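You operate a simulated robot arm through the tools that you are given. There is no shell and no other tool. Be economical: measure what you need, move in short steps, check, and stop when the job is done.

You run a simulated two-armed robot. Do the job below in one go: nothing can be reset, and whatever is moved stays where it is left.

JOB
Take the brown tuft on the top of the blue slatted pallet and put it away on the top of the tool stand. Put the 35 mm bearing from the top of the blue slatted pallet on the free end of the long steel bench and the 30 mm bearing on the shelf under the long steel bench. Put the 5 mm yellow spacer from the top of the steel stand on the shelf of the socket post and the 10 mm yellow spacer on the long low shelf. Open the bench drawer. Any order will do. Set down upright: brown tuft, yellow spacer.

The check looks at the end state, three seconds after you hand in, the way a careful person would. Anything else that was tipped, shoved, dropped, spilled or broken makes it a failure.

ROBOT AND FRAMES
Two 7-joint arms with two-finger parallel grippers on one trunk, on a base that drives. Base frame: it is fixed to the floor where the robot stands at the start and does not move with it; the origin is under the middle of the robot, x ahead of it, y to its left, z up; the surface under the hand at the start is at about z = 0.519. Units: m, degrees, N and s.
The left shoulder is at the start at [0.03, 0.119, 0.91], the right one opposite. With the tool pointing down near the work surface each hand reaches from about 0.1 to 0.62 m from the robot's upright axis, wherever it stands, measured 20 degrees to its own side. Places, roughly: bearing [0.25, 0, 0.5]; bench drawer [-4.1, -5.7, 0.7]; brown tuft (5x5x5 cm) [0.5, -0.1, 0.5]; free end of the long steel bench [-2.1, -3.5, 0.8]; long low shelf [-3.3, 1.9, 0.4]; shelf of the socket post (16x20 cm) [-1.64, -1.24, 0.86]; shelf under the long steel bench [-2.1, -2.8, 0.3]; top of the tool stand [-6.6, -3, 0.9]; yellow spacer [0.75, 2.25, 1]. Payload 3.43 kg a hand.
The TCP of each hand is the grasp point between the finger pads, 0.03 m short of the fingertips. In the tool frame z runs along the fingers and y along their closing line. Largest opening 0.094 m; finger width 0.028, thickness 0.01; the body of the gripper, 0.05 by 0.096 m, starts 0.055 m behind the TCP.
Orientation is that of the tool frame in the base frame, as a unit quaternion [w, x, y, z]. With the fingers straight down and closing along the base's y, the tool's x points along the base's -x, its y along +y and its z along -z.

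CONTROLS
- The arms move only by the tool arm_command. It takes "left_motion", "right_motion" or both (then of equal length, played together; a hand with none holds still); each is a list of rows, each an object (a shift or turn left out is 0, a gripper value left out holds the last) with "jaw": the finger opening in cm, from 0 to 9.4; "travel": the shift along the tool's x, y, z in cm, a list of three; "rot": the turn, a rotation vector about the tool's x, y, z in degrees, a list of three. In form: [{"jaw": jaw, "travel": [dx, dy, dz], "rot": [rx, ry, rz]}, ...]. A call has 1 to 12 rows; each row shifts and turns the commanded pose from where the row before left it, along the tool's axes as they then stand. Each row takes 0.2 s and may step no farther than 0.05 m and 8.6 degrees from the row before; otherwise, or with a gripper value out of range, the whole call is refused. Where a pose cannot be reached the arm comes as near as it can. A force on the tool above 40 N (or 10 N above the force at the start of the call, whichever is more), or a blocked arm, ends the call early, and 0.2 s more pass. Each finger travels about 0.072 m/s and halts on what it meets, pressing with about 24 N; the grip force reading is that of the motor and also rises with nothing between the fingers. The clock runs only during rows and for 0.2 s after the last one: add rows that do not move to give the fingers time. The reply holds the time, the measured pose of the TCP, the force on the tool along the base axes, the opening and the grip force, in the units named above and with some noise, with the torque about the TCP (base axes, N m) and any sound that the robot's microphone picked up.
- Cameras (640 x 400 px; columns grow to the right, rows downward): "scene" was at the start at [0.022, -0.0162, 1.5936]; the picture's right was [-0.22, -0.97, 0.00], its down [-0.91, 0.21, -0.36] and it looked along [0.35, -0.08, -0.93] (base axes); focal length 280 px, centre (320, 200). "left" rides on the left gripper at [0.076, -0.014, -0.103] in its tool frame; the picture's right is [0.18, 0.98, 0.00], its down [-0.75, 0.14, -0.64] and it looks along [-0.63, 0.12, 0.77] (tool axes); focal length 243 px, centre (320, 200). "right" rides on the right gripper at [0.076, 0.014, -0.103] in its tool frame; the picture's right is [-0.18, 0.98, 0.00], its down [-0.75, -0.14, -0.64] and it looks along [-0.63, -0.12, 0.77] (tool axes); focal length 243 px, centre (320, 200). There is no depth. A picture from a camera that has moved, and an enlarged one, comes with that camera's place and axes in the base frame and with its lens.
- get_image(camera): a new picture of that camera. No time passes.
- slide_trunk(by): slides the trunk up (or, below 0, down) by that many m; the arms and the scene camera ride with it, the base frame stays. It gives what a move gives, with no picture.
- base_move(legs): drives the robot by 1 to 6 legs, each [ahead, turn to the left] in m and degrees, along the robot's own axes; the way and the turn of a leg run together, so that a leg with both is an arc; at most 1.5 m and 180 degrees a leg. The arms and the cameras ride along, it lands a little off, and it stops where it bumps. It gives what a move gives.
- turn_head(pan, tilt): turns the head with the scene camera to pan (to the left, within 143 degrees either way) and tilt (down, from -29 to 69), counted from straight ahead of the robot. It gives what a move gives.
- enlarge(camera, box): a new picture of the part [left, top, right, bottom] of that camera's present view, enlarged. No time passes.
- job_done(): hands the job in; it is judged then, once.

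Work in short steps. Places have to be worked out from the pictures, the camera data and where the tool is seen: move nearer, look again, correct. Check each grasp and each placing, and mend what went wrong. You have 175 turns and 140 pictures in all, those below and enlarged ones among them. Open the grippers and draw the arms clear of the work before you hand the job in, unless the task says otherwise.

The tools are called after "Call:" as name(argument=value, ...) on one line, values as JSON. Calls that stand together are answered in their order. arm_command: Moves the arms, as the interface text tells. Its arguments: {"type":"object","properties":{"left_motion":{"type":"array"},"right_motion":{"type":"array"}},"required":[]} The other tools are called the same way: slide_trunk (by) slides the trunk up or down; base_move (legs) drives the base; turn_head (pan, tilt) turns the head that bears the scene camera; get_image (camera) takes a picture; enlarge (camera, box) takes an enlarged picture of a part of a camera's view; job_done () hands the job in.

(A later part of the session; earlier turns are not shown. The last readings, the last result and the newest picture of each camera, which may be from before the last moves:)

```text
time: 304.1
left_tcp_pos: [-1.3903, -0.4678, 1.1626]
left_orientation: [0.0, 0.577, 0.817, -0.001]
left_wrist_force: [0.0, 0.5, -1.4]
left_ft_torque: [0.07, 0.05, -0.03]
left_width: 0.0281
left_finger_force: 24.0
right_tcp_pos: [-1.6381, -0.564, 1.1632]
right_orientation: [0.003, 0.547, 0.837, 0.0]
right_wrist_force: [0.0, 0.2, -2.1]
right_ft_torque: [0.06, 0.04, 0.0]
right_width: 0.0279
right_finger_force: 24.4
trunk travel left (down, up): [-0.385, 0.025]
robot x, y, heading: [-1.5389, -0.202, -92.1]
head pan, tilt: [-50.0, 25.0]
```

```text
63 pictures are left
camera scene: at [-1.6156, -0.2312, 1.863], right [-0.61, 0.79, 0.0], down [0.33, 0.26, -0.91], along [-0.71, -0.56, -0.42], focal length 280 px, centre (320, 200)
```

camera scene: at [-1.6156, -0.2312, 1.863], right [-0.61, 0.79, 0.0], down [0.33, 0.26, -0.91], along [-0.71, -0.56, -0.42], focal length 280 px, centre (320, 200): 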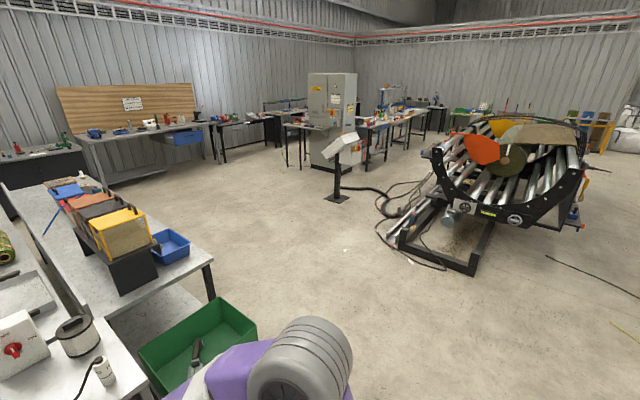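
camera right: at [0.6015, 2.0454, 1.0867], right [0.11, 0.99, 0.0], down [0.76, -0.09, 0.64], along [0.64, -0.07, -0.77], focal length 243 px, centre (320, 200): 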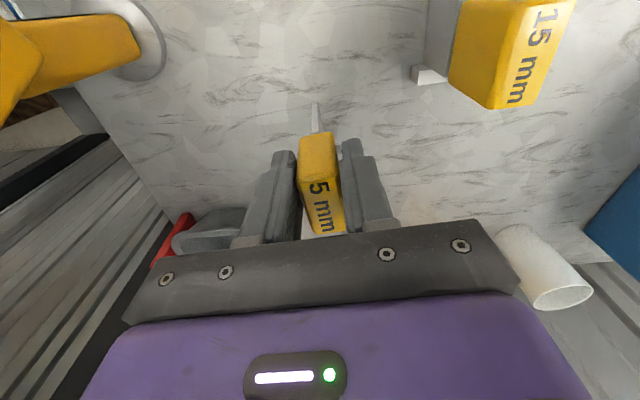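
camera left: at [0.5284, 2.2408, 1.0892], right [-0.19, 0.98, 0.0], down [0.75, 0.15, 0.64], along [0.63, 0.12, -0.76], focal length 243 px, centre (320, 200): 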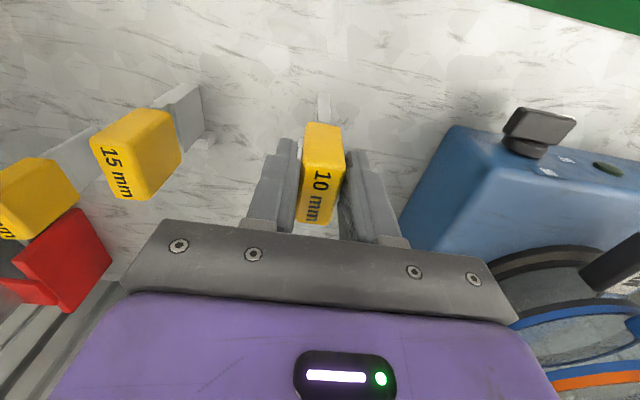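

This table (z≈0.86) is the socket post shelf; its front-right part matches the given spot. A free spot behind the small bottle is about [-1.69, -1.31]. Align the right hand with the robot and drive in to y≈-0.78.

Call:
arm_command(right_motion=[{"rot": [0, 0, 7.5]}, {"rot": [0, 0, 7.5]}, {"rot": [0, 0, 7.5]}, {}])

Call:
base_move(legs=[[0.56, 1]])

Call:
turn_head(pan=0, tilt=58)

Call:
get_image(camera="scene")

Call:
get_image(camera="right")

```text
time: 305.1
left_tcp_pos: [-1.3896, -0.4684, 1.1627]
left_orientation: [0.001, 0.577, 0.817, -0.002]
left_wrist_force: [1.0, 0.2, -1.4]
left_ft_torque: [0.0, 0.02, -0.01]
left_width: 0.0281
left_finger_force: 24.1
right_tcp_pos: [-1.6375, -0.5645, 1.164]
right_orientation: [0.002, 0.701, 0.713, 0.001]
right_wrist_force: [-0.5, 0.2, -2.2]
right_ft_torque: [0.04, -0.02, 0.03]
right_width: 0.028
right_finger_force: 24.3
trunk travel left (down, up): [-0.385, 0.025]
robot x, y, heading: [-1.5418, -0.2017, -92.1]
head pan, tilt: [-50.0, 25.0]
```

```text
time: 308.4
left_tcp_pos: [-1.3987, -1.0426, 1.164]
left_orientation: [0.0, 0.567, 0.824, -0.002]
left_wrist_force: [-0.3, 0.6, -1.4]
left_ft_torque: [0.05, -0.01, 0.01]
left_width: 0.0283
left_finger_force: 24.4
right_tcp_pos: [-1.6436, -1.1459, 1.1636]
right_orientation: [0.001, 0.691, 0.723, 0.0]
right_wrist_force: [0.1, -0.5, -1.9]
right_ft_torque: [0.04, -0.01, -0.03]
right_width: 0.0279
right_finger_force: 23.6
trunk travel left (down, up): [-0.385, 0.025]
robot x, y, heading: [-1.5549, -0.7804, -91.1]
head pan, tilt: [-50.0, 25.0]
```

```text
time: 309.6
left_tcp_pos: [-1.3991, -1.0431, 1.1629]
left_orientation: [0.001, 0.567, 0.824, -0.002]
left_wrist_force: [0.1, -0.2, -1.0]
left_ft_torque: [0.05, 0.02, -0.02]
left_width: 0.028
left_finger_force: 24.0
right_tcp_pos: [-1.6432, -1.1451, 1.1634]
right_orientation: [0.003, 0.692, 0.722, 0.001]
right_wrist_force: [0.2, -0.4, -1.5]
right_ft_torque: [0.01, 0.01, -0.01]
right_width: 0.0279
right_finger_force: 23.8
trunk travel left (down, up): [-0.385, 0.025]
robot x, y, heading: [-1.5544, -0.7766, -91.0]
head pan, tilt: [0.0, 58.0]
```

```text
62 pictures are left
camera scene: at [-1.5592, -0.8225, 1.8154], right [-1.0, 0.01, 0.0], down [0.01, 0.85, -0.53], along [-0.01, -0.53, -0.85], focal length 280 px, centre (320, 200)
```

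scene: 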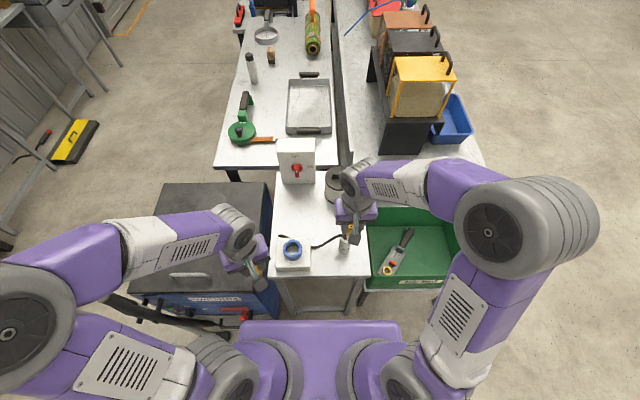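

```text
61 pictures are left
camera right: at [-1.633, -1.0697, 1.2666], right [0.99, -0.14, 0.0], down [-0.11, -0.76, 0.64], along [-0.09, -0.64, -0.77], focal length 243 px, centre (320, 200)
```

right: 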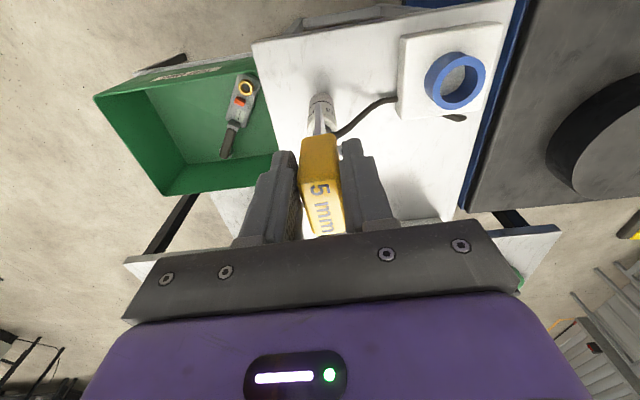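

Moving the 5 mm spacer above the free spot and lowering to TCP z≈1.04.

Call:
arm_command(right_motion=[{"travel": [-3.9, -1.2, 0]}, {"travel": [-3.9, -1.2, 0]}, {"travel": [-3.9, -1.2, 0]}, {"travel": [-3.9, -1.2, 0]}, {"travel": [0, 0, 4]}, {"travel": [0, 0, 4]}, {"travel": [0, 0, 3.5]}, {}])

Call:
get_image(camera="right")

Call:
get_image(camera="scene")

```text
time: 311.4
left_tcp_pos: [-1.3979, -1.0425, 1.1635]
left_orientation: [0.001, 0.567, 0.824, -0.001]
left_wrist_force: [0.7, 0.3, -1.8]
left_ft_torque: [0.04, -0.02, 0.0]
left_width: 0.0281
left_finger_force: 23.9
right_tcp_pos: [-1.6847, -1.3037, 1.0481]
right_orientation: [0.002, 0.691, 0.723, 0.0]
right_wrist_force: [-0.6, 0.1, -1.6]
right_ft_torque: [0.03, 0.01, 0.0]
right_width: 0.0278
right_finger_force: 24.0
trunk travel left (down, up): [-0.385, 0.025]
robot x, y, heading: [-1.5551, -0.7827, -90.5]
head pan, tilt: [0.0, 58.0]
```

```text
60 pictures are left
camera right: at [-1.6734, -1.2282, 1.151], right [0.99, -0.14, 0.0], down [-0.11, -0.76, 0.64], along [-0.09, -0.64, -0.77], focal length 243 px, centre (320, 200)
```

right: 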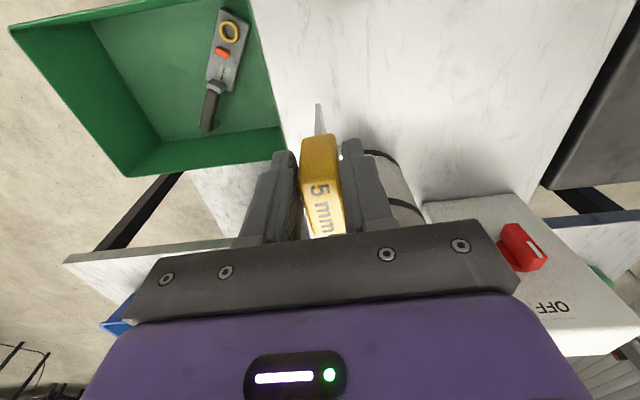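

```text
59 pictures are left
camera scene: at [-1.559, -0.8217, 1.8154], right [-1.0, 0.01, 0.0], down [0.01, 0.85, -0.53], along [-0.01, -0.53, -0.85], focal length 280 px, centre (320, 200)
```

scene: 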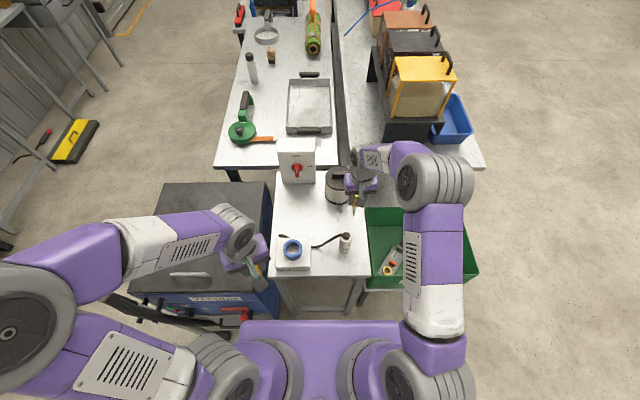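

Spot is clear, ~5 cm from the table edge. Shift 1 cm toward me and lower gently to contact.

Call:
arm_command(right_motion=[{"travel": [1, 0, 1.5]}, {"travel": [0, 0, 1.5]}, {"travel": [0, 0, 0.4]}, {"travel": [0, 0, 0.4]}, {"travel": [0, 0, 0.4]}, {"travel": [0, 0, 0.4]}, {"travel": [0, 0, 0.4]}, {"travel": [0, 0, 0.4]}, {"travel": [0, 0, 0.4]}, {"travel": [0, 0, 0.4]}])

```text
time: 313.6
left_tcp_pos: [-1.3984, -1.0423, 1.1621]
left_orientation: [0.001, 0.567, 0.823, -0.002]
left_wrist_force: [-1.2, 0.2, -1.3]
left_ft_torque: [0.04, 0.0, 0.0]
left_width: 0.0282
left_finger_force: 24.1
right_tcp_pos: [-1.6847, -1.2944, 0.9867]
right_orientation: [0.001, 0.691, 0.723, 0.0]
right_wrist_force: [0.3, 0.6, -0.7]
right_ft_torque: [0.03, 0.0, 0.0]
right_width: 0.0279
right_finger_force: 24.2
trunk travel left (down, up): [-0.385, 0.025]
robot x, y, heading: [-1.5564, -0.7814, -90.8]
head pan, tilt: [0.0, 58.0]
```

No contact yet; continue in small steps.

Call:
arm_command(right_motion=[{"travel": [0, 0, 0.4]}, {"travel": [0, 0, 0.4]}, {"travel": [0, 0, 0.4]}, {"travel": [0, 0, 0.4]}, {"travel": [0, 0, 0.4]}, {"travel": [0, 0, 0.4]}])

Call:
get_image(camera="right")

```text
time: 315.0
left_tcp_pos: [-1.3986, -1.0416, 1.1639]
left_orientation: [0.001, 0.568, 0.823, -0.001]
left_wrist_force: [1.5, 0.1, -1.5]
left_ft_torque: [0.05, 0.0, -0.01]
left_width: 0.0282
left_finger_force: 24.1
right_tcp_pos: [-1.6841, -1.2938, 0.964]
right_orientation: [0.004, 0.692, 0.722, -0.001]
right_wrist_force: [-1.0, -1.1, 21.7]
right_ft_torque: [-0.25, 0.0, -0.01]
right_width: 0.0279
right_finger_force: 23.8
trunk travel left (down, up): [-0.385, 0.025]
robot x, y, heading: [-1.5569, -0.7783, -90.6]
head pan, tilt: [0.0, 58.0]
```

```text
58 pictures are left
camera right: at [-1.6733, -1.2177, 1.0676], right [0.99, -0.14, 0.0], down [-0.11, -0.75, 0.65], along [-0.09, -0.64, -0.76], focal length 243 px, centre (320, 200)
```

right: 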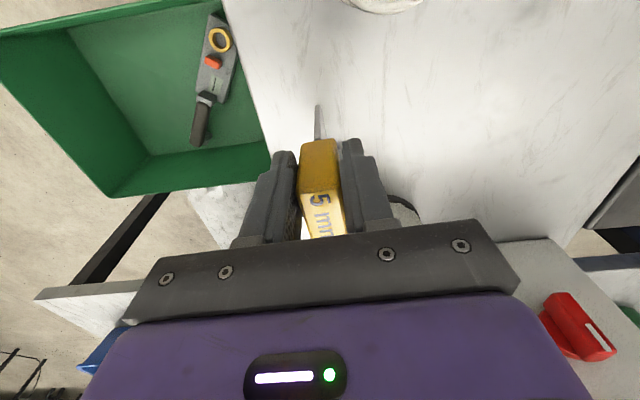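

Contact (22 N). Ease up 1 mm, open to 6 cm, rise straight up, and check.

Call:
arm_command(right_motion=[{"travel": [0, 0, -0.15]}, {"jaw": 6}, {}, {}, {"travel": [0, 0, -2]}, {"travel": [0, 0, -4]}, {"travel": [0, 0, -4]}, {"travel": [0, 0, -4]}, {}])

Call:
get_image(camera="right")

```text
time: 317.0
left_tcp_pos: [-1.399, -1.0429, 1.1621]
left_orientation: [0.0, 0.568, 0.823, -0.002]
left_wrist_force: [0.1, 0.0, -1.2]
left_ft_torque: [0.05, 0.02, 0.0]
left_width: 0.0283
left_finger_force: 23.8
right_tcp_pos: [-1.684, -1.2928, 1.1067]
right_orientation: [0.002, 0.692, 0.722, 0.0]
right_wrist_force: [0.5, -0.3, -0.8]
right_ft_torque: [-0.01, 0.01, 0.05]
right_width: 0.0598
right_finger_force: 0.0
trunk travel left (down, up): [-0.385, 0.025]
robot x, y, heading: [-1.5587, -0.7841, -90.6]
head pan, tilt: [0.0, 58.0]
```

```text
57 pictures are left
camera right: at [-1.6726, -1.2171, 1.2089], right [0.99, -0.14, 0.0], down [-0.11, -0.76, 0.64], along [-0.09, -0.64, -0.77], focal length 243 px, centre (320, 200)
```

right: 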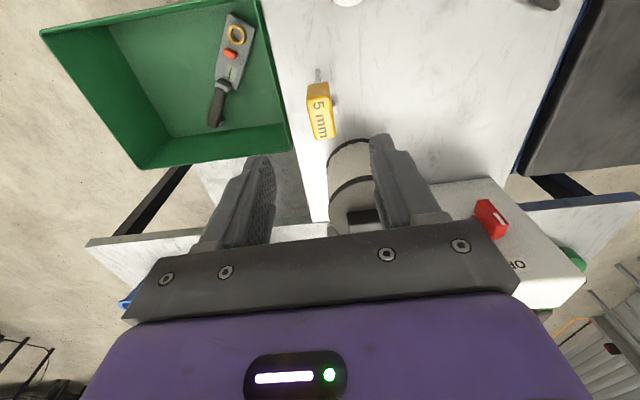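

The 5 mm spacer stands upright. Retract the right hand, back out, and head to the long low shelf with the 10 mm spacer.

Call:
arm_command(right_motion=[{"travel": [0, 0, -3]}, {"travel": [4.5, 0, 0]}, {"travel": [4.5, 0, 0]}, {"travel": [4.5, 0, 0]}, {"travel": [4.5, 0, 0]}, {}])

Call:
base_move(legs=[[-0.6, 0], [0, -90], [1.4, 0], [0.25, 0], [0, -90]])

Call:
turn_head(pan=0, tilt=30)

Call:
get_image(camera="scene")

```text
time: 318.4
left_tcp_pos: [-1.3978, -1.0436, 1.1616]
left_orientation: [0.0, 0.567, 0.824, -0.001]
left_wrist_force: [0.1, -0.1, -1.6]
left_ft_torque: [0.01, -0.02, 0.02]
left_width: 0.0282
left_finger_force: 24.4
right_tcp_pos: [-1.6913, -1.1135, 1.1317]
right_orientation: [0.003, 0.691, 0.723, 0.001]
right_wrist_force: [-0.1, -0.3, 0.5]
right_ft_torque: [0.05, -0.01, -0.03]
right_width: 0.0599
right_finger_force: 0.0
trunk travel left (down, up): [-0.385, 0.025]
robot x, y, heading: [-1.5602, -0.7776, -90.7]
head pan, tilt: [0.0, 58.0]
```

```text
time: 337.4
left_tcp_pos: [-3.3362, 0.1244, 1.1627]
left_orientation: [-0.002, 0.81, -0.586, -0.001]
left_wrist_force: [0.6, -0.6, -1.9]
left_ft_torque: [-0.01, -0.02, 0.03]
left_width: 0.028
left_finger_force: 23.3
right_tcp_pos: [-3.0396, 0.1817, 1.1317]
right_orientation: [-0.001, -0.706, 0.708, 0.002]
right_wrist_force: [0.1, 0.1, -0.3]
right_ft_torque: [0.0, -0.03, -0.04]
right_width: 0.0598
right_finger_force: 0.0
trunk travel left (down, up): [-0.385, 0.025]
robot x, y, heading: [-3.1922, -0.1431, 86.5]
head pan, tilt: [0.0, 58.0]
```

```text
time: 338.4
left_tcp_pos: [-3.3366, 0.1251, 1.1634]
left_orientation: [-0.002, 0.81, -0.587, -0.001]
left_wrist_force: [-0.1, -0.4, -1.4]
left_ft_torque: [-0.05, -0.01, 0.03]
left_width: 0.0281
left_finger_force: 24.2
right_tcp_pos: [-3.0391, 0.1828, 1.1324]
right_orientation: [0.0, -0.706, 0.709, 0.002]
right_wrist_force: [0.0, -0.9, 0.0]
right_ft_torque: [0.0, 0.03, 0.0]
right_width: 0.0598
right_finger_force: 0.0
trunk travel left (down, up): [-0.385, 0.025]
robot x, y, heading: [-3.1923, -0.1454, 86.5]
head pan, tilt: [0.0, 30.0]
```

```text
56 pictures are left
camera scene: at [-3.1912, -0.0883, 1.855], right [1.0, -0.06, 0.0], down [-0.03, -0.5, -0.87], along [0.05, 0.86, -0.5], focal length 280 px, centre (320, 200)
```

scene: 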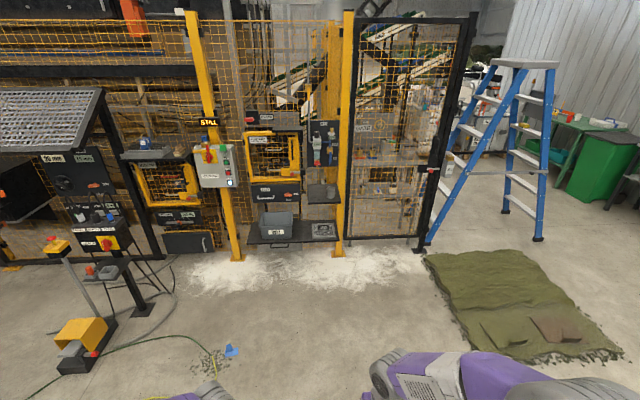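

Call:
enlarge(camera="scene", box=[210, 100, 370, 260])

```text
2.50 times, centred on (290, 180) of scene
camera zoom: at [-3.1912, -0.0883, 1.855], right [1.0, -0.06, 0.0], down [-0.03, -0.5, -0.87], along [0.05, 0.86, -0.5], focal length 699 px, centre (395, 250)
```

zoom: 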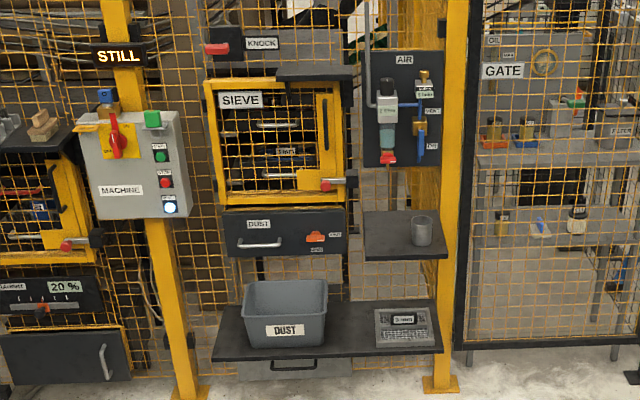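

The shelf (front edge y≈1.72, z≈0.4) has a free gap between the DUST bin and the small device, x≈-3.31…-3.15; a smaller shelf overhangs to the right. Drive closer and lower the trunk for a better look.

Call:
base_move(legs=[[0, -1.4], [1.1, 0], [0, 5]])

Call:
slide_trunk(by=-0.25)

Call:
turn_head(pan=10, tilt=45)

Call:
get_image(camera="scene")

Call:
get_image(camera="left")

```text
time: 344.9
left_tcp_pos: [-3.2662, 1.2127, 1.1627]
left_orientation: [-0.002, 0.831, -0.556, -0.001]
left_wrist_force: [-1.1, 0.3, -1.7]
left_ft_torque: [-0.02, 0.0, 0.01]
left_width: 0.028
left_finger_force: 23.7
right_tcp_pos: [-2.9745, 1.2912, 1.1314]
right_orientation: [0.0, 0.731, -0.683, -0.002]
right_wrist_force: [0.8, 0.4, -0.4]
right_ft_torque: [0.04, -0.02, 0.03]
right_width: 0.06
right_finger_force: 0.1
trunk travel left (down, up): [-0.385, 0.025]
robot x, y, heading: [-3.1021, 0.9541, 90.8]
head pan, tilt: [0.0, 30.0]
```

```text
time: 347.4
left_tcp_pos: [-3.2668, 1.2137, 0.912]
left_orientation: [-0.002, 0.831, -0.557, -0.002]
left_wrist_force: [-0.4, -0.1, -1.5]
left_ft_torque: [-0.02, -0.01, 0.01]
left_width: 0.028
left_finger_force: 24.1
right_tcp_pos: [-2.9748, 1.2912, 0.881]
right_orientation: [0.002, 0.731, -0.683, -0.002]
right_wrist_force: [-0.9, 0.2, -0.5]
right_ft_torque: [-0.01, 0.02, -0.01]
right_width: 0.0602
right_finger_force: 0.2
trunk travel left (down, up): [-0.135, 0.275]
robot x, y, heading: [-3.1048, 0.9557, 90.8]
head pan, tilt: [0.0, 30.0]
```

```text
time: 348.2
left_tcp_pos: [-3.2661, 1.2118, 0.9128]
left_orientation: [-0.001, 0.831, -0.557, -0.001]
left_wrist_force: [-0.1, -0.7, -2.0]
left_ft_torque: [-0.05, -0.02, 0.0]
left_width: 0.0278
left_finger_force: 24.3
right_tcp_pos: [-2.9733, 1.2908, 0.8817]
right_orientation: [0.001, 0.731, -0.683, -0.002]
right_wrist_force: [0.4, 0.2, 0.3]
right_ft_torque: [-0.02, 0.0, 0.02]
right_width: 0.0603
right_finger_force: 0.1
trunk travel left (down, up): [-0.135, 0.275]
robot x, y, heading: [-3.1041, 0.9511, 90.8]
head pan, tilt: [10.0, 45.0]
```

```text
54 pictures are left
camera scene: at [-3.1201, 1.0009, 1.5825], right [0.98, 0.19, 0.0], down [0.13, -0.69, -0.71], along [-0.13, 0.7, -0.71], focal length 280 px, centre (320, 200)
```

scene: 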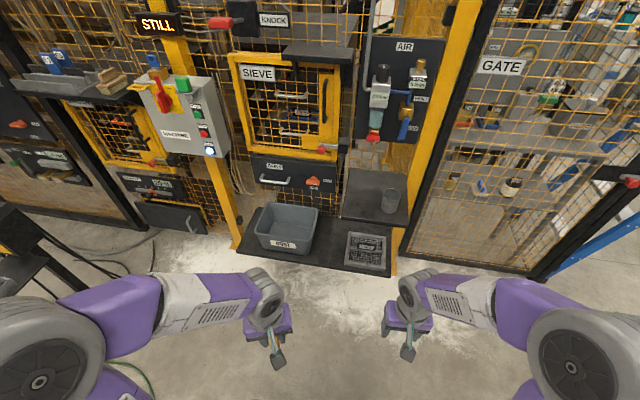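

```text
53 pictures are left
camera left: at [-3.2247, 1.1479, 1.0159], right [-0.84, -0.54, 0.0], down [-0.42, 0.64, 0.64], along [-0.35, 0.54, -0.76], focal length 243 px, centre (320, 200)
```

left: 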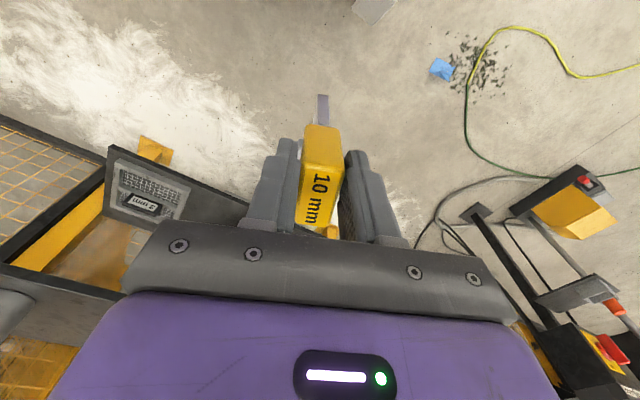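

Enlarge the shelf in the scene view for precise measurement.

Call:
enlarge(camera="scene", box=[220, 150, 430, 285])

```text
2.96 times, centred on (325, 218) of scene
camera zoom: at [-3.1201, 1.0009, 1.5825], right [0.98, 0.19, 0.0], down [0.13, -0.69, -0.71], along [-0.13, 0.7, -0.71], focal length 828 px, centre (305, 148)
```

zoom: 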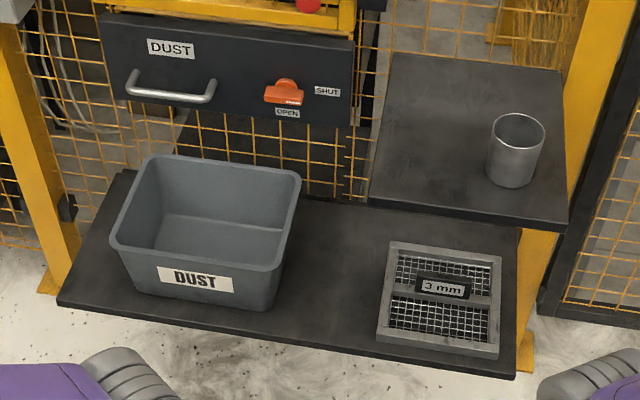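

Triangulated: shelf z≈0.40, front y≈1.73; bin right side x≈-3.30; sieve left x≈-3.14; the upper small shelf's left edge x≈-3.175, z≈0.80. Target (-3.245, 1.775). First align the left hand and tuck the right, then drive 0.3 m.

Call:
arm_command(left_motion=[{"rot": [0, 0, 7.5]}, {"rot": [0, 0, 7.5]}, {"rot": [0, 0, 7.4]}, {}], right_motion=[{"travel": [3, -1, 0]}, {"travel": [3, -1, 0]}, {}, {}])

Call:
base_move(legs=[[0.3, 0]])

```text
time: 349.2
left_tcp_pos: [-3.2669, 1.2123, 0.9129]
left_orientation: [0.001, -0.706, 0.708, 0.001]
left_wrist_force: [-0.5, 0.1, -1.6]
left_ft_torque: [-0.03, 0.0, -0.02]
left_width: 0.0282
left_finger_force: 24.2
right_tcp_pos: [-2.9495, 1.2331, 0.8828]
right_orientation: [0.001, 0.731, -0.683, -0.002]
right_wrist_force: [1.0, -0.3, -0.4]
right_ft_torque: [0.02, -0.01, 0.0]
right_width: 0.0601
right_finger_force: 0.1
trunk travel left (down, up): [-0.135, 0.275]
robot x, y, heading: [-3.1021, 0.956, 90.9]
head pan, tilt: [10.0, 45.0]
```

```text
time: 351.2
left_tcp_pos: [-3.2696, 1.5067, 0.9136]
left_orientation: [0.001, -0.707, 0.708, 0.002]
left_wrist_force: [-0.3, 0.1, -2.6]
left_ft_torque: [-0.05, 0.0, -0.03]
left_width: 0.0283
left_finger_force: 23.7
right_tcp_pos: [-2.9527, 1.5254, 0.8819]
right_orientation: [0.001, 0.731, -0.682, -0.002]
right_wrist_force: [0.3, 0.1, -0.7]
right_ft_torque: [-0.02, 0.03, 0.0]
right_width: 0.0602
right_finger_force: 0.1
trunk travel left (down, up): [-0.135, 0.275]
robot x, y, heading: [-3.1061, 1.2458, 90.7]
head pan, tilt: [10.0, 45.0]
```

Move forward to y≈1.61 (still in front of the shelf) and descend to TCP z≈0.56.

Call:
arm_command(left_motion=[{"travel": [-3.5, -0.8, 0]}, {"travel": [-3.5, -0.8, 0]}, {"travel": [-3, -0.8, 0]}, {"travel": [0, 0, 4.4]}, {"travel": [0, 0, 4.4]}, {"travel": [0, 0, 4.4]}, {"travel": [0, 0, 4.4]}, {"travel": [0, 0, 4.4]}, {"travel": [0, 0, 4.4]}, {"travel": [0, 0, 4.4]}, {"travel": [0, 0, 4.4]}, {}])

Call:
get_image(camera="left")

Call:
get_image(camera="scene")

```text
time: 353.8
left_tcp_pos: [-3.2473, 1.6041, 0.5611]
left_orientation: [0.001, -0.706, 0.708, 0.001]
left_wrist_force: [0.0, 0.6, -1.9]
left_ft_torque: [-0.01, 0.01, -0.01]
left_width: 0.0281
left_finger_force: 24.3
right_tcp_pos: [-2.9534, 1.525, 0.8828]
right_orientation: [0.002, 0.731, -0.682, -0.002]
right_wrist_force: [-0.8, 0.0, -0.3]
right_ft_torque: [0.01, 0.0, -0.02]
right_width: 0.0601
right_finger_force: 0.0
trunk travel left (down, up): [-0.135, 0.275]
robot x, y, heading: [-3.1064, 1.249, 90.7]
head pan, tilt: [10.0, 45.0]
```

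```text
51 pictures are left
camera left: at [-3.2323, 1.5274, 0.6644], right [-0.98, -0.18, 0.0], down [-0.14, 0.75, 0.64], along [-0.12, 0.63, -0.76], focal length 243 px, centre (320, 200)
```

left: 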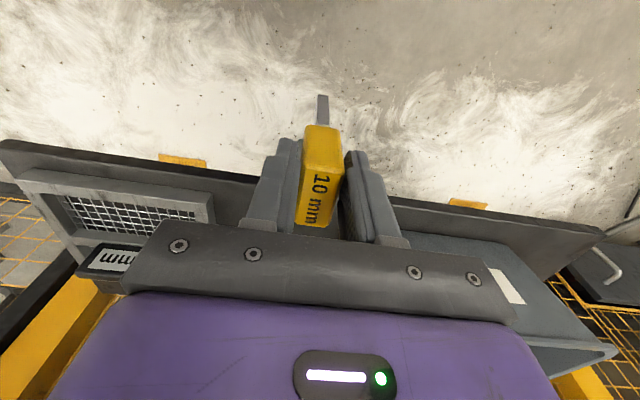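

```text
50 pictures are left
camera scene: at [-3.1238, 1.2933, 1.5825], right [0.98, 0.19, 0.0], down [0.13, -0.69, -0.71], along [-0.13, 0.69, -0.71], focal length 280 px, centre (320, 200)
```

scene: 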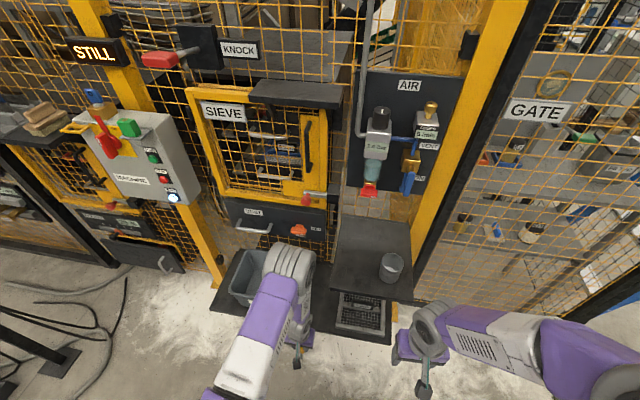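

The gap lies straight ahead. Move forward 17 cm to y≈1.775.

Call:
arm_command(left_motion=[{"travel": [-4.3, 0, 0]}, {"travel": [-4.3, 0, 0]}, {"travel": [-4.3, 0, 0]}, {"travel": [-4.3, 0, 0]}, {}])

Call:
get_image(camera="left")

Call:
get_image(camera="scene")

```text
time: 355.0
left_tcp_pos: [-3.2447, 1.778, 0.5631]
left_orientation: [0.0, -0.707, 0.707, 0.001]
left_wrist_force: [0.2, 0.2, -1.3]
left_ft_torque: [-0.02, -0.01, 0.01]
left_width: 0.0281
left_finger_force: 23.5
right_tcp_pos: [-2.9526, 1.5244, 0.8835]
right_orientation: [0.001, 0.73, -0.683, -0.001]
right_wrist_force: [-0.2, -0.5, -0.1]
right_ft_torque: [0.02, 0.01, 0.01]
right_width: 0.0603
right_finger_force: 0.1
trunk travel left (down, up): [-0.135, 0.275]
robot x, y, heading: [-3.1069, 1.2452, 90.7]
head pan, tilt: [10.0, 45.0]
```

```text
49 pictures are left
camera left: at [-3.2313, 1.7009, 0.6662], right [-0.98, -0.18, 0.0], down [-0.14, 0.75, 0.64], along [-0.12, 0.63, -0.77], focal length 243 px, centre (320, 200)
```

left: 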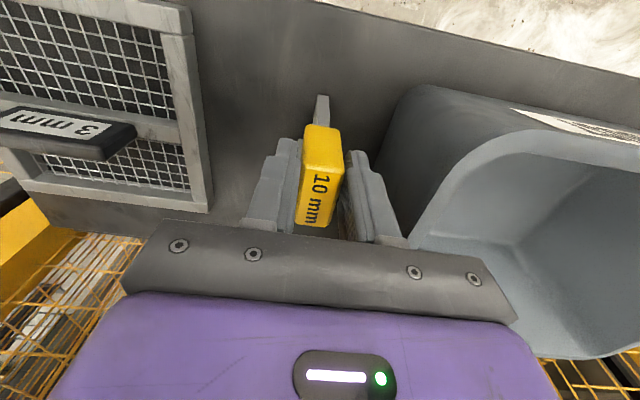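

```text
48 pictures are left
camera scene: at [-3.1238, 1.2933, 1.5825], right [0.98, 0.19, 0.0], down [0.13, -0.69, -0.71], along [-0.13, 0.69, -0.71], focal length 280 px, centre (320, 200)
```

scene: 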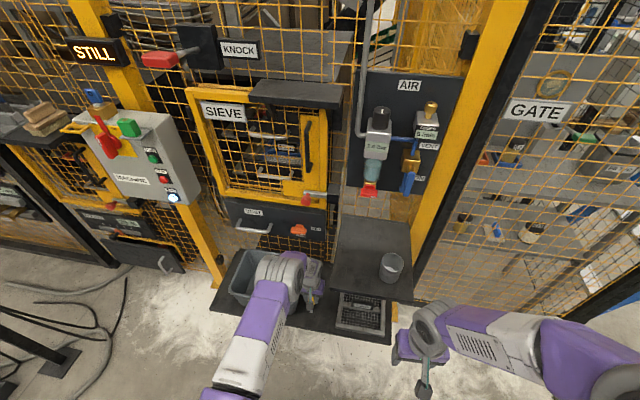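

Good alignment; shift 8 mm away from the bin and lower gently to contact.

Call:
arm_command(left_motion=[{"travel": [0, -0.8, 1.5]}, {"travel": [0, 0, 2]}, {"travel": [0, 0, 1]}, {"travel": [0, 0, 0.4]}, {"travel": [0, 0, 0.4]}, {"travel": [0, 0, 0.4]}, {"travel": [0, 0, 0.4]}, {"travel": [0, 0, 0.4]}, {"travel": [0, 0, 0.4]}, {"travel": [0, 0, 0.4]}])

Call:
get_image(camera="left")

```text
time: 356.9
left_tcp_pos: [-3.2369, 1.7818, 0.5002]
left_orientation: [0.003, -0.706, 0.708, 0.001]
left_wrist_force: [-0.7, -5.4, 18.8]
left_ft_torque: [-0.13, -0.05, 0.01]
left_width: 0.0278
left_finger_force: 24.2
right_tcp_pos: [-2.9537, 1.524, 0.884]
right_orientation: [0.0, 0.731, -0.682, -0.002]
right_wrist_force: [-0.1, 0.1, 0.1]
right_ft_torque: [-0.03, 0.0, -0.01]
right_width: 0.0602
right_finger_force: 0.1
trunk travel left (down, up): [-0.135, 0.275]
robot x, y, heading: [-3.1023, 1.246, 91.0]
head pan, tilt: [10.0, 45.0]
stopped in row 9 (left hand): the force on the tool passed its limit at 44 N (the readings are from after the stop); the commanded pose is now the measured one
```

```text
47 pictures are left
camera left: at [-3.222, 1.7045, 0.6026], right [-0.98, -0.18, 0.0], down [-0.14, 0.75, 0.65], along [-0.12, 0.64, -0.76], focal length 243 px, centre (320, 200)
```

left: 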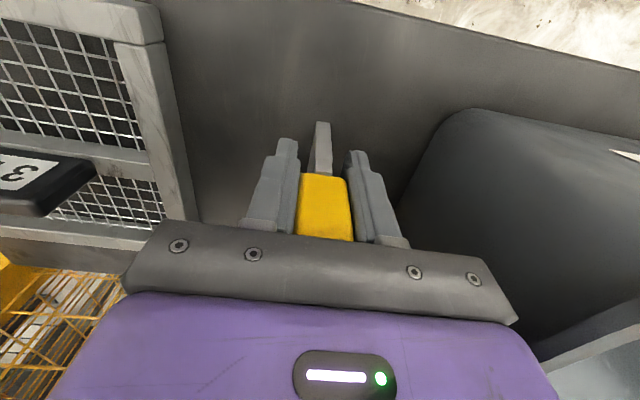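

The spacer seems to have shifted in the grip upon contact. Take a closer look before releasing.

Call:
enlarge(camera="left", box=[230, 90, 430, 250])

Call:
enlarge(camera="scene", box=[220, 220, 360, 340])

```text
2.50 times, centred on (330, 170) of left
camera zoom: at [-3.222, 1.7045, 0.6026], right [-0.98, -0.18, 0.0], down [-0.14, 0.75, 0.65], along [-0.12, 0.64, -0.76], focal length 606 px, centre (295, 275)
```

zoom: 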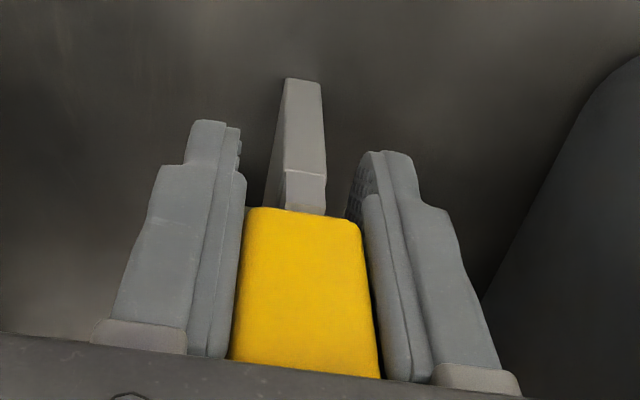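

```text
3.33 times, centred on (290, 280) of scene
camera zoom: at [-3.1235, 1.2922, 1.5825], right [0.98, 0.19, 0.0], down [0.13, -0.69, -0.71], along [-0.13, 0.7, -0.71], focal length 932 px, centre (420, -67)
```

zoom: 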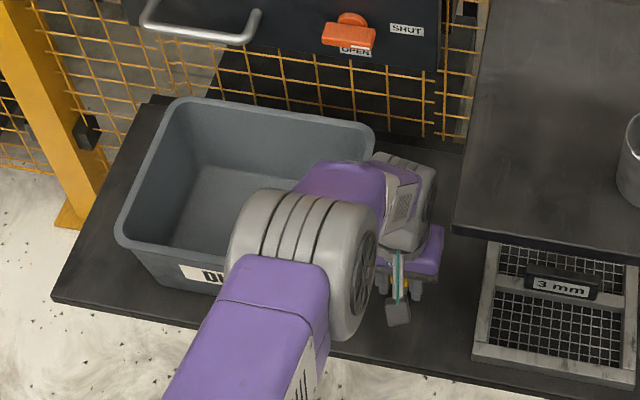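

The spacer just slid up in the grip until its head met the palm; it's upright with its stem on the shelf. Ease up, open modestly, and rise straight up.

Call:
arm_command(left_motion=[{"travel": [0, 0, -0.1]}, {"jaw": 4.6}, {}, {}, {"travel": [0, 0, -1.5]}, {"travel": [0, 0, -2]}, {"travel": [0, 0, -3]}, {"travel": [0, 0, -3]}, {}])

Call:
get_image(camera="left")

```text
time: 358.9
left_tcp_pos: [-3.2362, 1.7793, 0.5943]
left_orientation: [0.001, -0.706, 0.708, 0.001]
left_wrist_force: [-0.3, 0.4, 0.1]
left_ft_torque: [0.03, -0.02, -0.02]
left_width: 0.0462
left_finger_force: 0.1
right_tcp_pos: [-2.954, 1.5248, 0.8827]
right_orientation: [0.001, 0.731, -0.682, -0.002]
right_wrist_force: [0.8, 0.2, -0.7]
right_ft_torque: [0.04, -0.02, -0.04]
right_width: 0.0601
right_finger_force: 0.0
trunk travel left (down, up): [-0.135, 0.275]
robot x, y, heading: [-3.1027, 1.2433, 90.6]
head pan, tilt: [10.0, 45.0]
```

```text
44 pictures are left
camera left: at [-3.2222, 1.7032, 0.6971], right [-0.98, -0.18, 0.0], down [-0.14, 0.75, 0.64], along [-0.12, 0.63, -0.76], focal length 243 px, centre (320, 200)
```

left: 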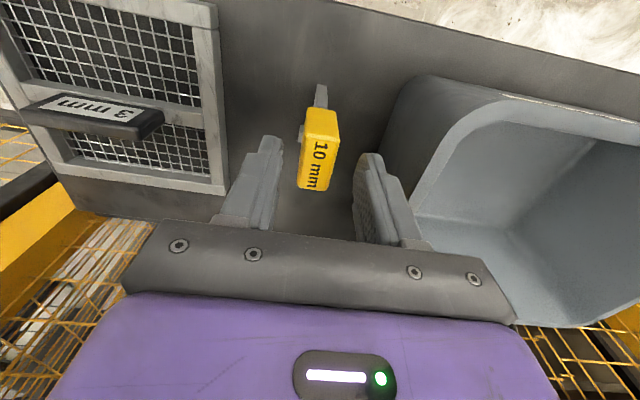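

Spacer stands upright. Rise a little more, withdraw, back off, then raise the trunk and go for the tuft.

Call:
arm_command(left_motion=[{"travel": [0, 0, -4]}, {"travel": [4.3, 0, 0]}, {"travel": [4.3, 0, 0]}, {"travel": [4.3, 0, 0]}, {"travel": [4.3, 0, 0]}, {"travel": [0, 0, -4.5]}, {"travel": [0, 0, -4.5]}, {"travel": [3, 0, -4.5]}, {"travel": [3, 0, -4.5]}, {"travel": [3, 0, 0]}])

Call:
base_move(legs=[[-0.9, 0], [-0.4, 0]])

Call:
turn_head(pan=0, tilt=40)

Call:
enlarge(camera="scene", box=[220, 60, 420, 220])

```text
refused: row 8 steps farther than a row can; nothing moved
```

```text
time: 365.9
left_tcp_pos: [-3.2091, 0.4523, 0.593]
left_orientation: [-0.002, 0.711, -0.703, 0.0]
left_wrist_force: [0.0, 0.1, -0.7]
left_ft_torque: [0.0, -0.02, -0.03]
left_width: 0.0463
left_finger_force: 0.0
right_tcp_pos: [-2.9231, 0.2017, 0.8829]
right_orientation: [0.001, 0.735, -0.678, -0.002]
right_wrist_force: [-0.2, -0.2, 0.3]
right_ft_torque: [0.02, -0.01, 0.0]
right_width: 0.0599
right_finger_force: 0.1
trunk travel left (down, up): [-0.135, 0.275]
robot x, y, heading: [-3.0723, -0.0744, 91.4]
head pan, tilt: [10.0, 45.0]
```

```text
time: 366.6
left_tcp_pos: [-3.2083, 0.4528, 0.5941]
left_orientation: [-0.002, 0.71, -0.704, -0.001]
left_wrist_force: [1.1, 0.0, -1.3]
left_ft_torque: [-0.02, 0.01, 0.0]
left_width: 0.0461
left_finger_force: 0.1
right_tcp_pos: [-2.9235, 0.2015, 0.8828]
right_orientation: [0.001, 0.735, -0.678, -0.002]
right_wrist_force: [0.6, -0.6, -0.5]
right_ft_torque: [0.01, -0.01, 0.01]
right_width: 0.0598
right_finger_force: 0.1
trunk travel left (down, up): [-0.135, 0.275]
robot x, y, heading: [-3.0713, -0.079, 91.1]
head pan, tilt: [0.0, 40.0]
```

```text
2.50 times, centred on (320, 140) of scene
camera zoom: at [-3.0768, -0.027, 1.5897], right [1.0, 0.03, 0.0], down [0.02, -0.64, -0.77], along [-0.02, 0.77, -0.64], focal length 699 px, centre (320, 350)
```

zoom: 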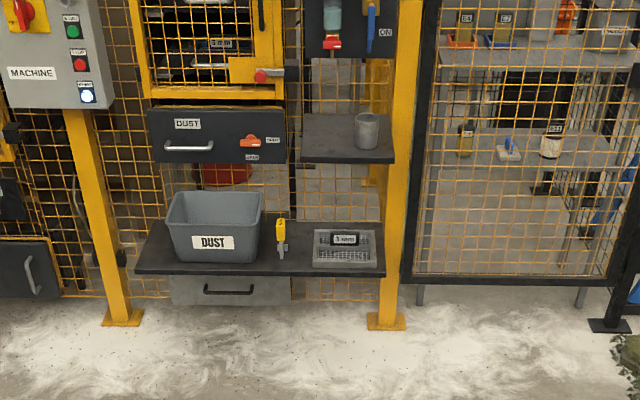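

The arm move was refused but backing straight out went cleanly: the 10 mm spacer stands upright on the shelf, nothing disturbed. Now tuck the left hand up.

Call:
arm_command(left_motion=[{"travel": [4, 0, -2.5], "jaw": 9.4}, {"travel": [4, 0, -2.5]}, {"travel": [4, 0, -2.5]}, {"travel": [4, 0, -2.5]}, {"travel": [0, 0, -4.5]}, {"travel": [0, 0, -4.5]}, {"travel": [0, 0, -4]}, {}], right_motion=[{"jaw": 9.4}, {}, {}, {}, {}, {}, {}, {}])

Call:
slide_trunk(by=0.04)

Call:
base_move(legs=[[0, -90], [1.4, 0], [1.4, 0]])

```text
time: 368.4
left_tcp_pos: [-3.2056, 0.294, 0.8266]
left_orientation: [-0.001, 0.711, -0.703, -0.001]
left_wrist_force: [-0.4, -0.4, -0.5]
left_ft_torque: [0.0, 0.0, 0.0]
left_width: 0.0938
left_finger_force: 0.0
right_tcp_pos: [-2.9232, 0.2019, 0.8826]
right_orientation: [0.001, 0.735, -0.678, -0.002]
right_wrist_force: [-0.6, 0.3, 1.2]
right_ft_torque: [-0.02, 0.02, -0.05]
right_width: 0.0939
right_finger_force: 0.1
trunk travel left (down, up): [-0.135, 0.275]
robot x, y, heading: [-3.0752, -0.0807, 91.7]
head pan, tilt: [0.0, 40.0]
```

```text
time: 369.2
left_tcp_pos: [-3.2054, 0.2958, 0.8643]
left_orientation: [-0.002, 0.711, -0.703, -0.001]
left_wrist_force: [0.4, -0.9, -0.3]
left_ft_torque: [-0.03, -0.01, -0.03]
left_width: 0.0939
left_finger_force: 0.0
right_tcp_pos: [-2.9214, 0.2016, 0.9219]
right_orientation: [0.0, 0.735, -0.678, -0.003]
right_wrist_force: [0.1, -0.2, -0.8]
right_ft_torque: [-0.03, -0.01, -0.02]
right_width: 0.0942
right_finger_force: 0.1
trunk travel left (down, up): [-0.175, 0.235]
robot x, y, heading: [-3.0711, -0.0788, 91.5]
head pan, tilt: [0.0, 40.0]
```

```text
time: 386.5
left_tcp_pos: [0.0982, 0.1036, 0.8655]
left_orientation: [0.001, 0.006, 1.0, -0.002]
left_wrist_force: [-0.5, 0.2, 0.1]
left_ft_torque: [0.05, 0.04, 0.01]
left_width: 0.094
left_finger_force: 0.0
right_tcp_pos: [-0.0001, -0.1766, 0.9223]
right_orientation: [0.001, -0.03, 1.0, 0.002]
right_wrist_force: [-0.2, -0.7, -0.1]
right_ft_torque: [0.03, 0.0, 0.0]
right_width: 0.0941
right_finger_force: 0.1
trunk travel left (down, up): [-0.175, 0.235]
robot x, y, heading: [-0.2786, -0.0199, 0.3]
head pan, tilt: [0.0, 40.0]
```

Drive the last 0.25 m to the pallet, then look.

Call:
base_move(legs=[[0.25, 0]])

Call:
turn_head(pan=0, tilt=62)

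Call:
get_image(camera="scene")

Call:
get_image(camera="right")

```text
time: 388.3
left_tcp_pos: [0.3454, 0.1061, 0.8647]
left_orientation: [0.002, 0.005, 1.0, 0.0]
left_wrist_force: [0.3, 0.1, -0.1]
left_ft_torque: [0.0, 0.0, 0.02]
left_width: 0.0939
left_finger_force: 0.1
right_tcp_pos: [0.2473, -0.175, 0.9228]
right_orientation: [0.0, -0.03, 1.0, 0.002]
right_wrist_force: [0.9, 0.2, 0.5]
right_ft_torque: [0.03, 0.02, 0.01]
right_width: 0.0939
right_finger_force: 0.1
trunk travel left (down, up): [-0.175, 0.235]
robot x, y, heading: [-0.0302, -0.0199, 0.5]
head pan, tilt: [0.0, 40.0]
```

```text
time: 389.2
left_tcp_pos: [0.3456, 0.1059, 0.8658]
left_orientation: [0.002, 0.004, 1.0, -0.001]
left_wrist_force: [-0.3, -0.4, -0.3]
left_ft_torque: [-0.01, 0.04, -0.03]
left_width: 0.0939
left_finger_force: 0.0
right_tcp_pos: [0.2458, -0.1751, 0.9237]
right_orientation: [0.001, -0.03, 1.0, 0.002]
right_wrist_force: [-0.4, -0.4, 0.6]
right_ft_torque: [0.0, 0.01, -0.01]
right_width: 0.0938
right_finger_force: 0.0
trunk travel left (down, up): [-0.175, 0.235]
robot x, y, heading: [-0.0297, -0.0211, 0.6]
head pan, tilt: [0.0, 62.0]
```

```text
42 pictures are left
camera scene: at [0.0019, -0.023, 1.6007], right [0.0, -1.0, 0.0], down [-0.88, 0.0, -0.47], along [0.47, 0.0, -0.88], focal length 280 px, centre (320, 200)
```

scene: 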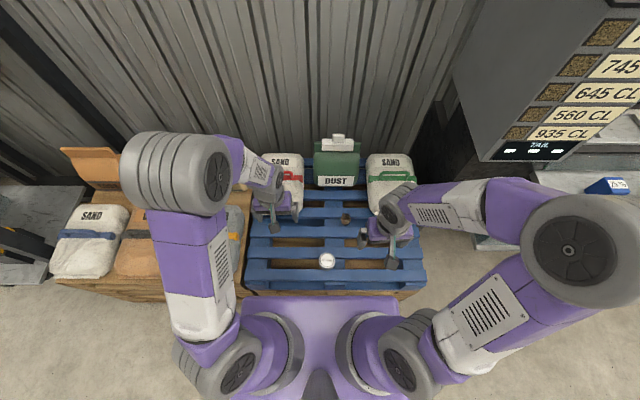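

```text
41 pictures are left
camera right: at [0.17, -0.1668, 1.0258], right [0.12, 0.99, 0.0], down [0.76, -0.1, 0.64], along [0.64, -0.08, -0.77], focal length 243 px, centre (320, 200)
```

right: 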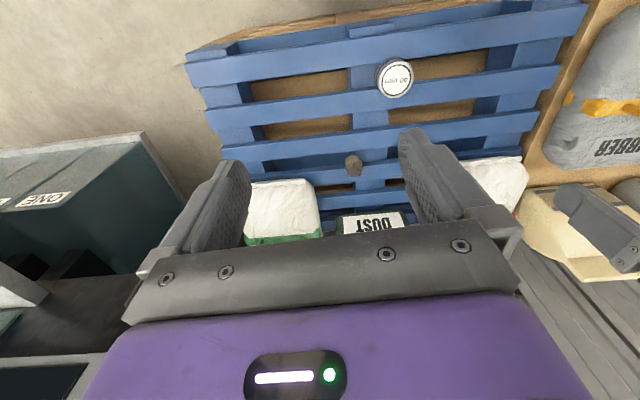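

Both views agree: the tuft is at [0.476, -0.127]. Move the right hand over it and down to z≈0.65 to check.

Call:
arm_command(right_motion=[{"travel": [-4.6, 1, 0]}, {"travel": [-4.6, 1, 0]}, {"travel": [-4.6, 1, 0]}, {"travel": [-4.6, 0.7, 0]}, {"travel": [-4.6, 0.7, 0]}, {"travel": [0, 0, 4.5]}, {"travel": [0, 0, 4.5]}, {"travel": [0, 0, 4.5]}, {"travel": [0, 0, 4.5]}, {"travel": [0, 0, 4.5]}, {"travel": [0, 0, 4.5]}, {}])

Call:
get_image(camera="right")

```text
time: 391.8
left_tcp_pos: [0.3458, 0.1056, 0.865]
left_orientation: [0.002, 0.005, 1.0, -0.001]
left_wrist_force: [0.1, -0.2, 0.1]
left_ft_torque: [0.01, 0.0, -0.03]
left_width: 0.0939
left_finger_force: 0.0
right_tcp_pos: [0.4725, -0.1162, 0.654]
right_orientation: [0.001, -0.03, 1.0, 0.002]
right_wrist_force: [0.3, -0.4, 0.2]
right_ft_torque: [0.0, 0.03, 0.0]
right_width: 0.0942
right_finger_force: 0.1
trunk travel left (down, up): [-0.175, 0.235]
robot x, y, heading: [-0.029, -0.019, 0.3]
head pan, tilt: [0.0, 62.0]
```

```text
40 pictures are left
camera right: at [0.3951, -0.1068, 0.7562], right [0.12, 0.99, 0.0], down [0.76, -0.1, 0.64], along [0.64, -0.08, -0.77], focal length 243 px, centre (320, 200)
```

right: 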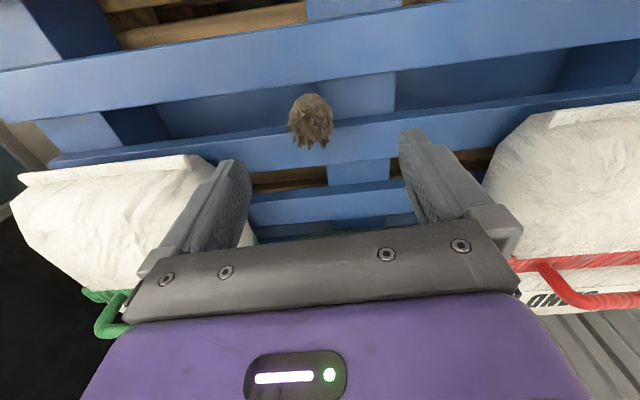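

Tuft centre ≈[0.473, -0.125]. Shift 8 mm right, lower to z≈0.556 and close.

Call:
arm_command(right_motion=[{"travel": [0, -0.8, 3.5]}, {"travel": [0, 0, 3.5]}, {"travel": [0, 0, 2.8]}, {}, {"jaw": 1.5}, {}, {}, {}, {}])

Call:
get_image(camera="right")

```text
time: 393.8
left_tcp_pos: [0.3458, 0.1067, 0.8657]
left_orientation: [0.002, 0.004, 1.0, -0.001]
left_wrist_force: [0.3, 1.5, 0.4]
left_ft_torque: [-0.01, 0.02, 0.0]
left_width: 0.094
left_finger_force: 0.0
right_tcp_pos: [0.4731, -0.1227, 0.555]
right_orientation: [0.001, -0.031, 1.0, 0.002]
right_wrist_force: [1.0, -0.3, 0.6]
right_ft_torque: [0.0, -0.01, -0.01]
right_width: 0.0432
right_finger_force: 24.2
trunk travel left (down, up): [-0.175, 0.235]
robot x, y, heading: [-0.031, -0.0183, 0.4]
head pan, tilt: [0.0, 62.0]
```

```text
39 pictures are left
camera right: at [0.3956, -0.115, 0.6586], right [0.12, 0.99, 0.0], down [0.76, -0.1, 0.64], along [0.64, -0.08, -0.77], focal length 243 px, centre (320, 200)
```

right: 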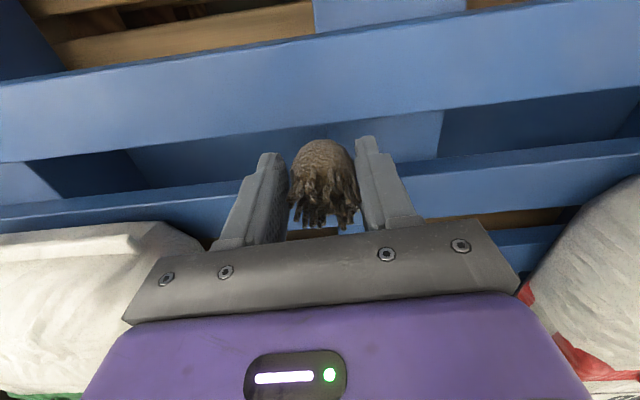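

Gripped at 43 mm. Lift and retract.

Call:
arm_command(right_motion=[{"travel": [0, 0, -2]}, {"travel": [0, 0, -4]}, {"travel": [0, 0, -4.8]}, {"travel": [0, 0, -4.8]}, {"travel": [0, 0, -4.8]}, {"travel": [0, 0, -4.8]}, {"travel": [0, 0, -4.8]}, {"travel": [4.8, 0, 0]}, {"travel": [4.8, 0, 0]}, {"travel": [4.8, -0.8, 0]}, {"travel": [4, -0.8, 0]}, {}])

Call:
get_image(camera="right")

```text
time: 396.4
left_tcp_pos: [0.3475, 0.1056, 0.8645]
left_orientation: [0.001, 0.004, 1.0, -0.001]
left_wrist_force: [0.4, 0.7, 0.6]
left_ft_torque: [-0.01, 0.0, 0.02]
left_width: 0.0941
left_finger_force: 0.0
right_tcp_pos: [0.2919, -0.1545, 0.8542]
right_orientation: [0.001, -0.03, 1.0, 0.002]
right_wrist_force: [0.4, -0.2, -1.3]
right_ft_torque: [0.0, -0.01, -0.04]
right_width: 0.0429
right_finger_force: 24.4
trunk travel left (down, up): [-0.175, 0.235]
robot x, y, heading: [-0.0305, -0.0171, 0.4]
head pan, tilt: [0.0, 62.0]
```

```text
38 pictures are left
camera right: at [0.2148, -0.1467, 0.9573], right [0.12, 0.99, 0.0], down [0.76, -0.1, 0.64], along [0.64, -0.08, -0.77], focal length 243 px, centre (320, 200)
```

right: 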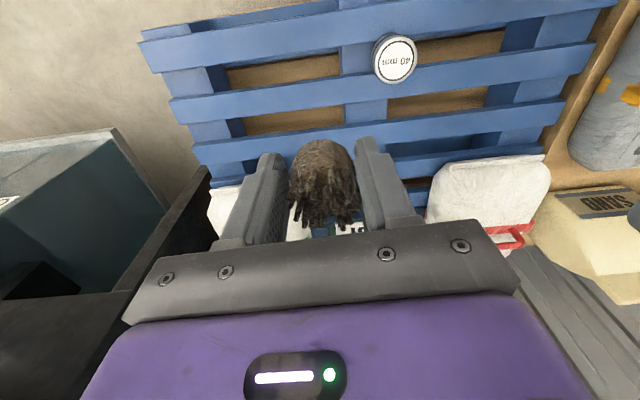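

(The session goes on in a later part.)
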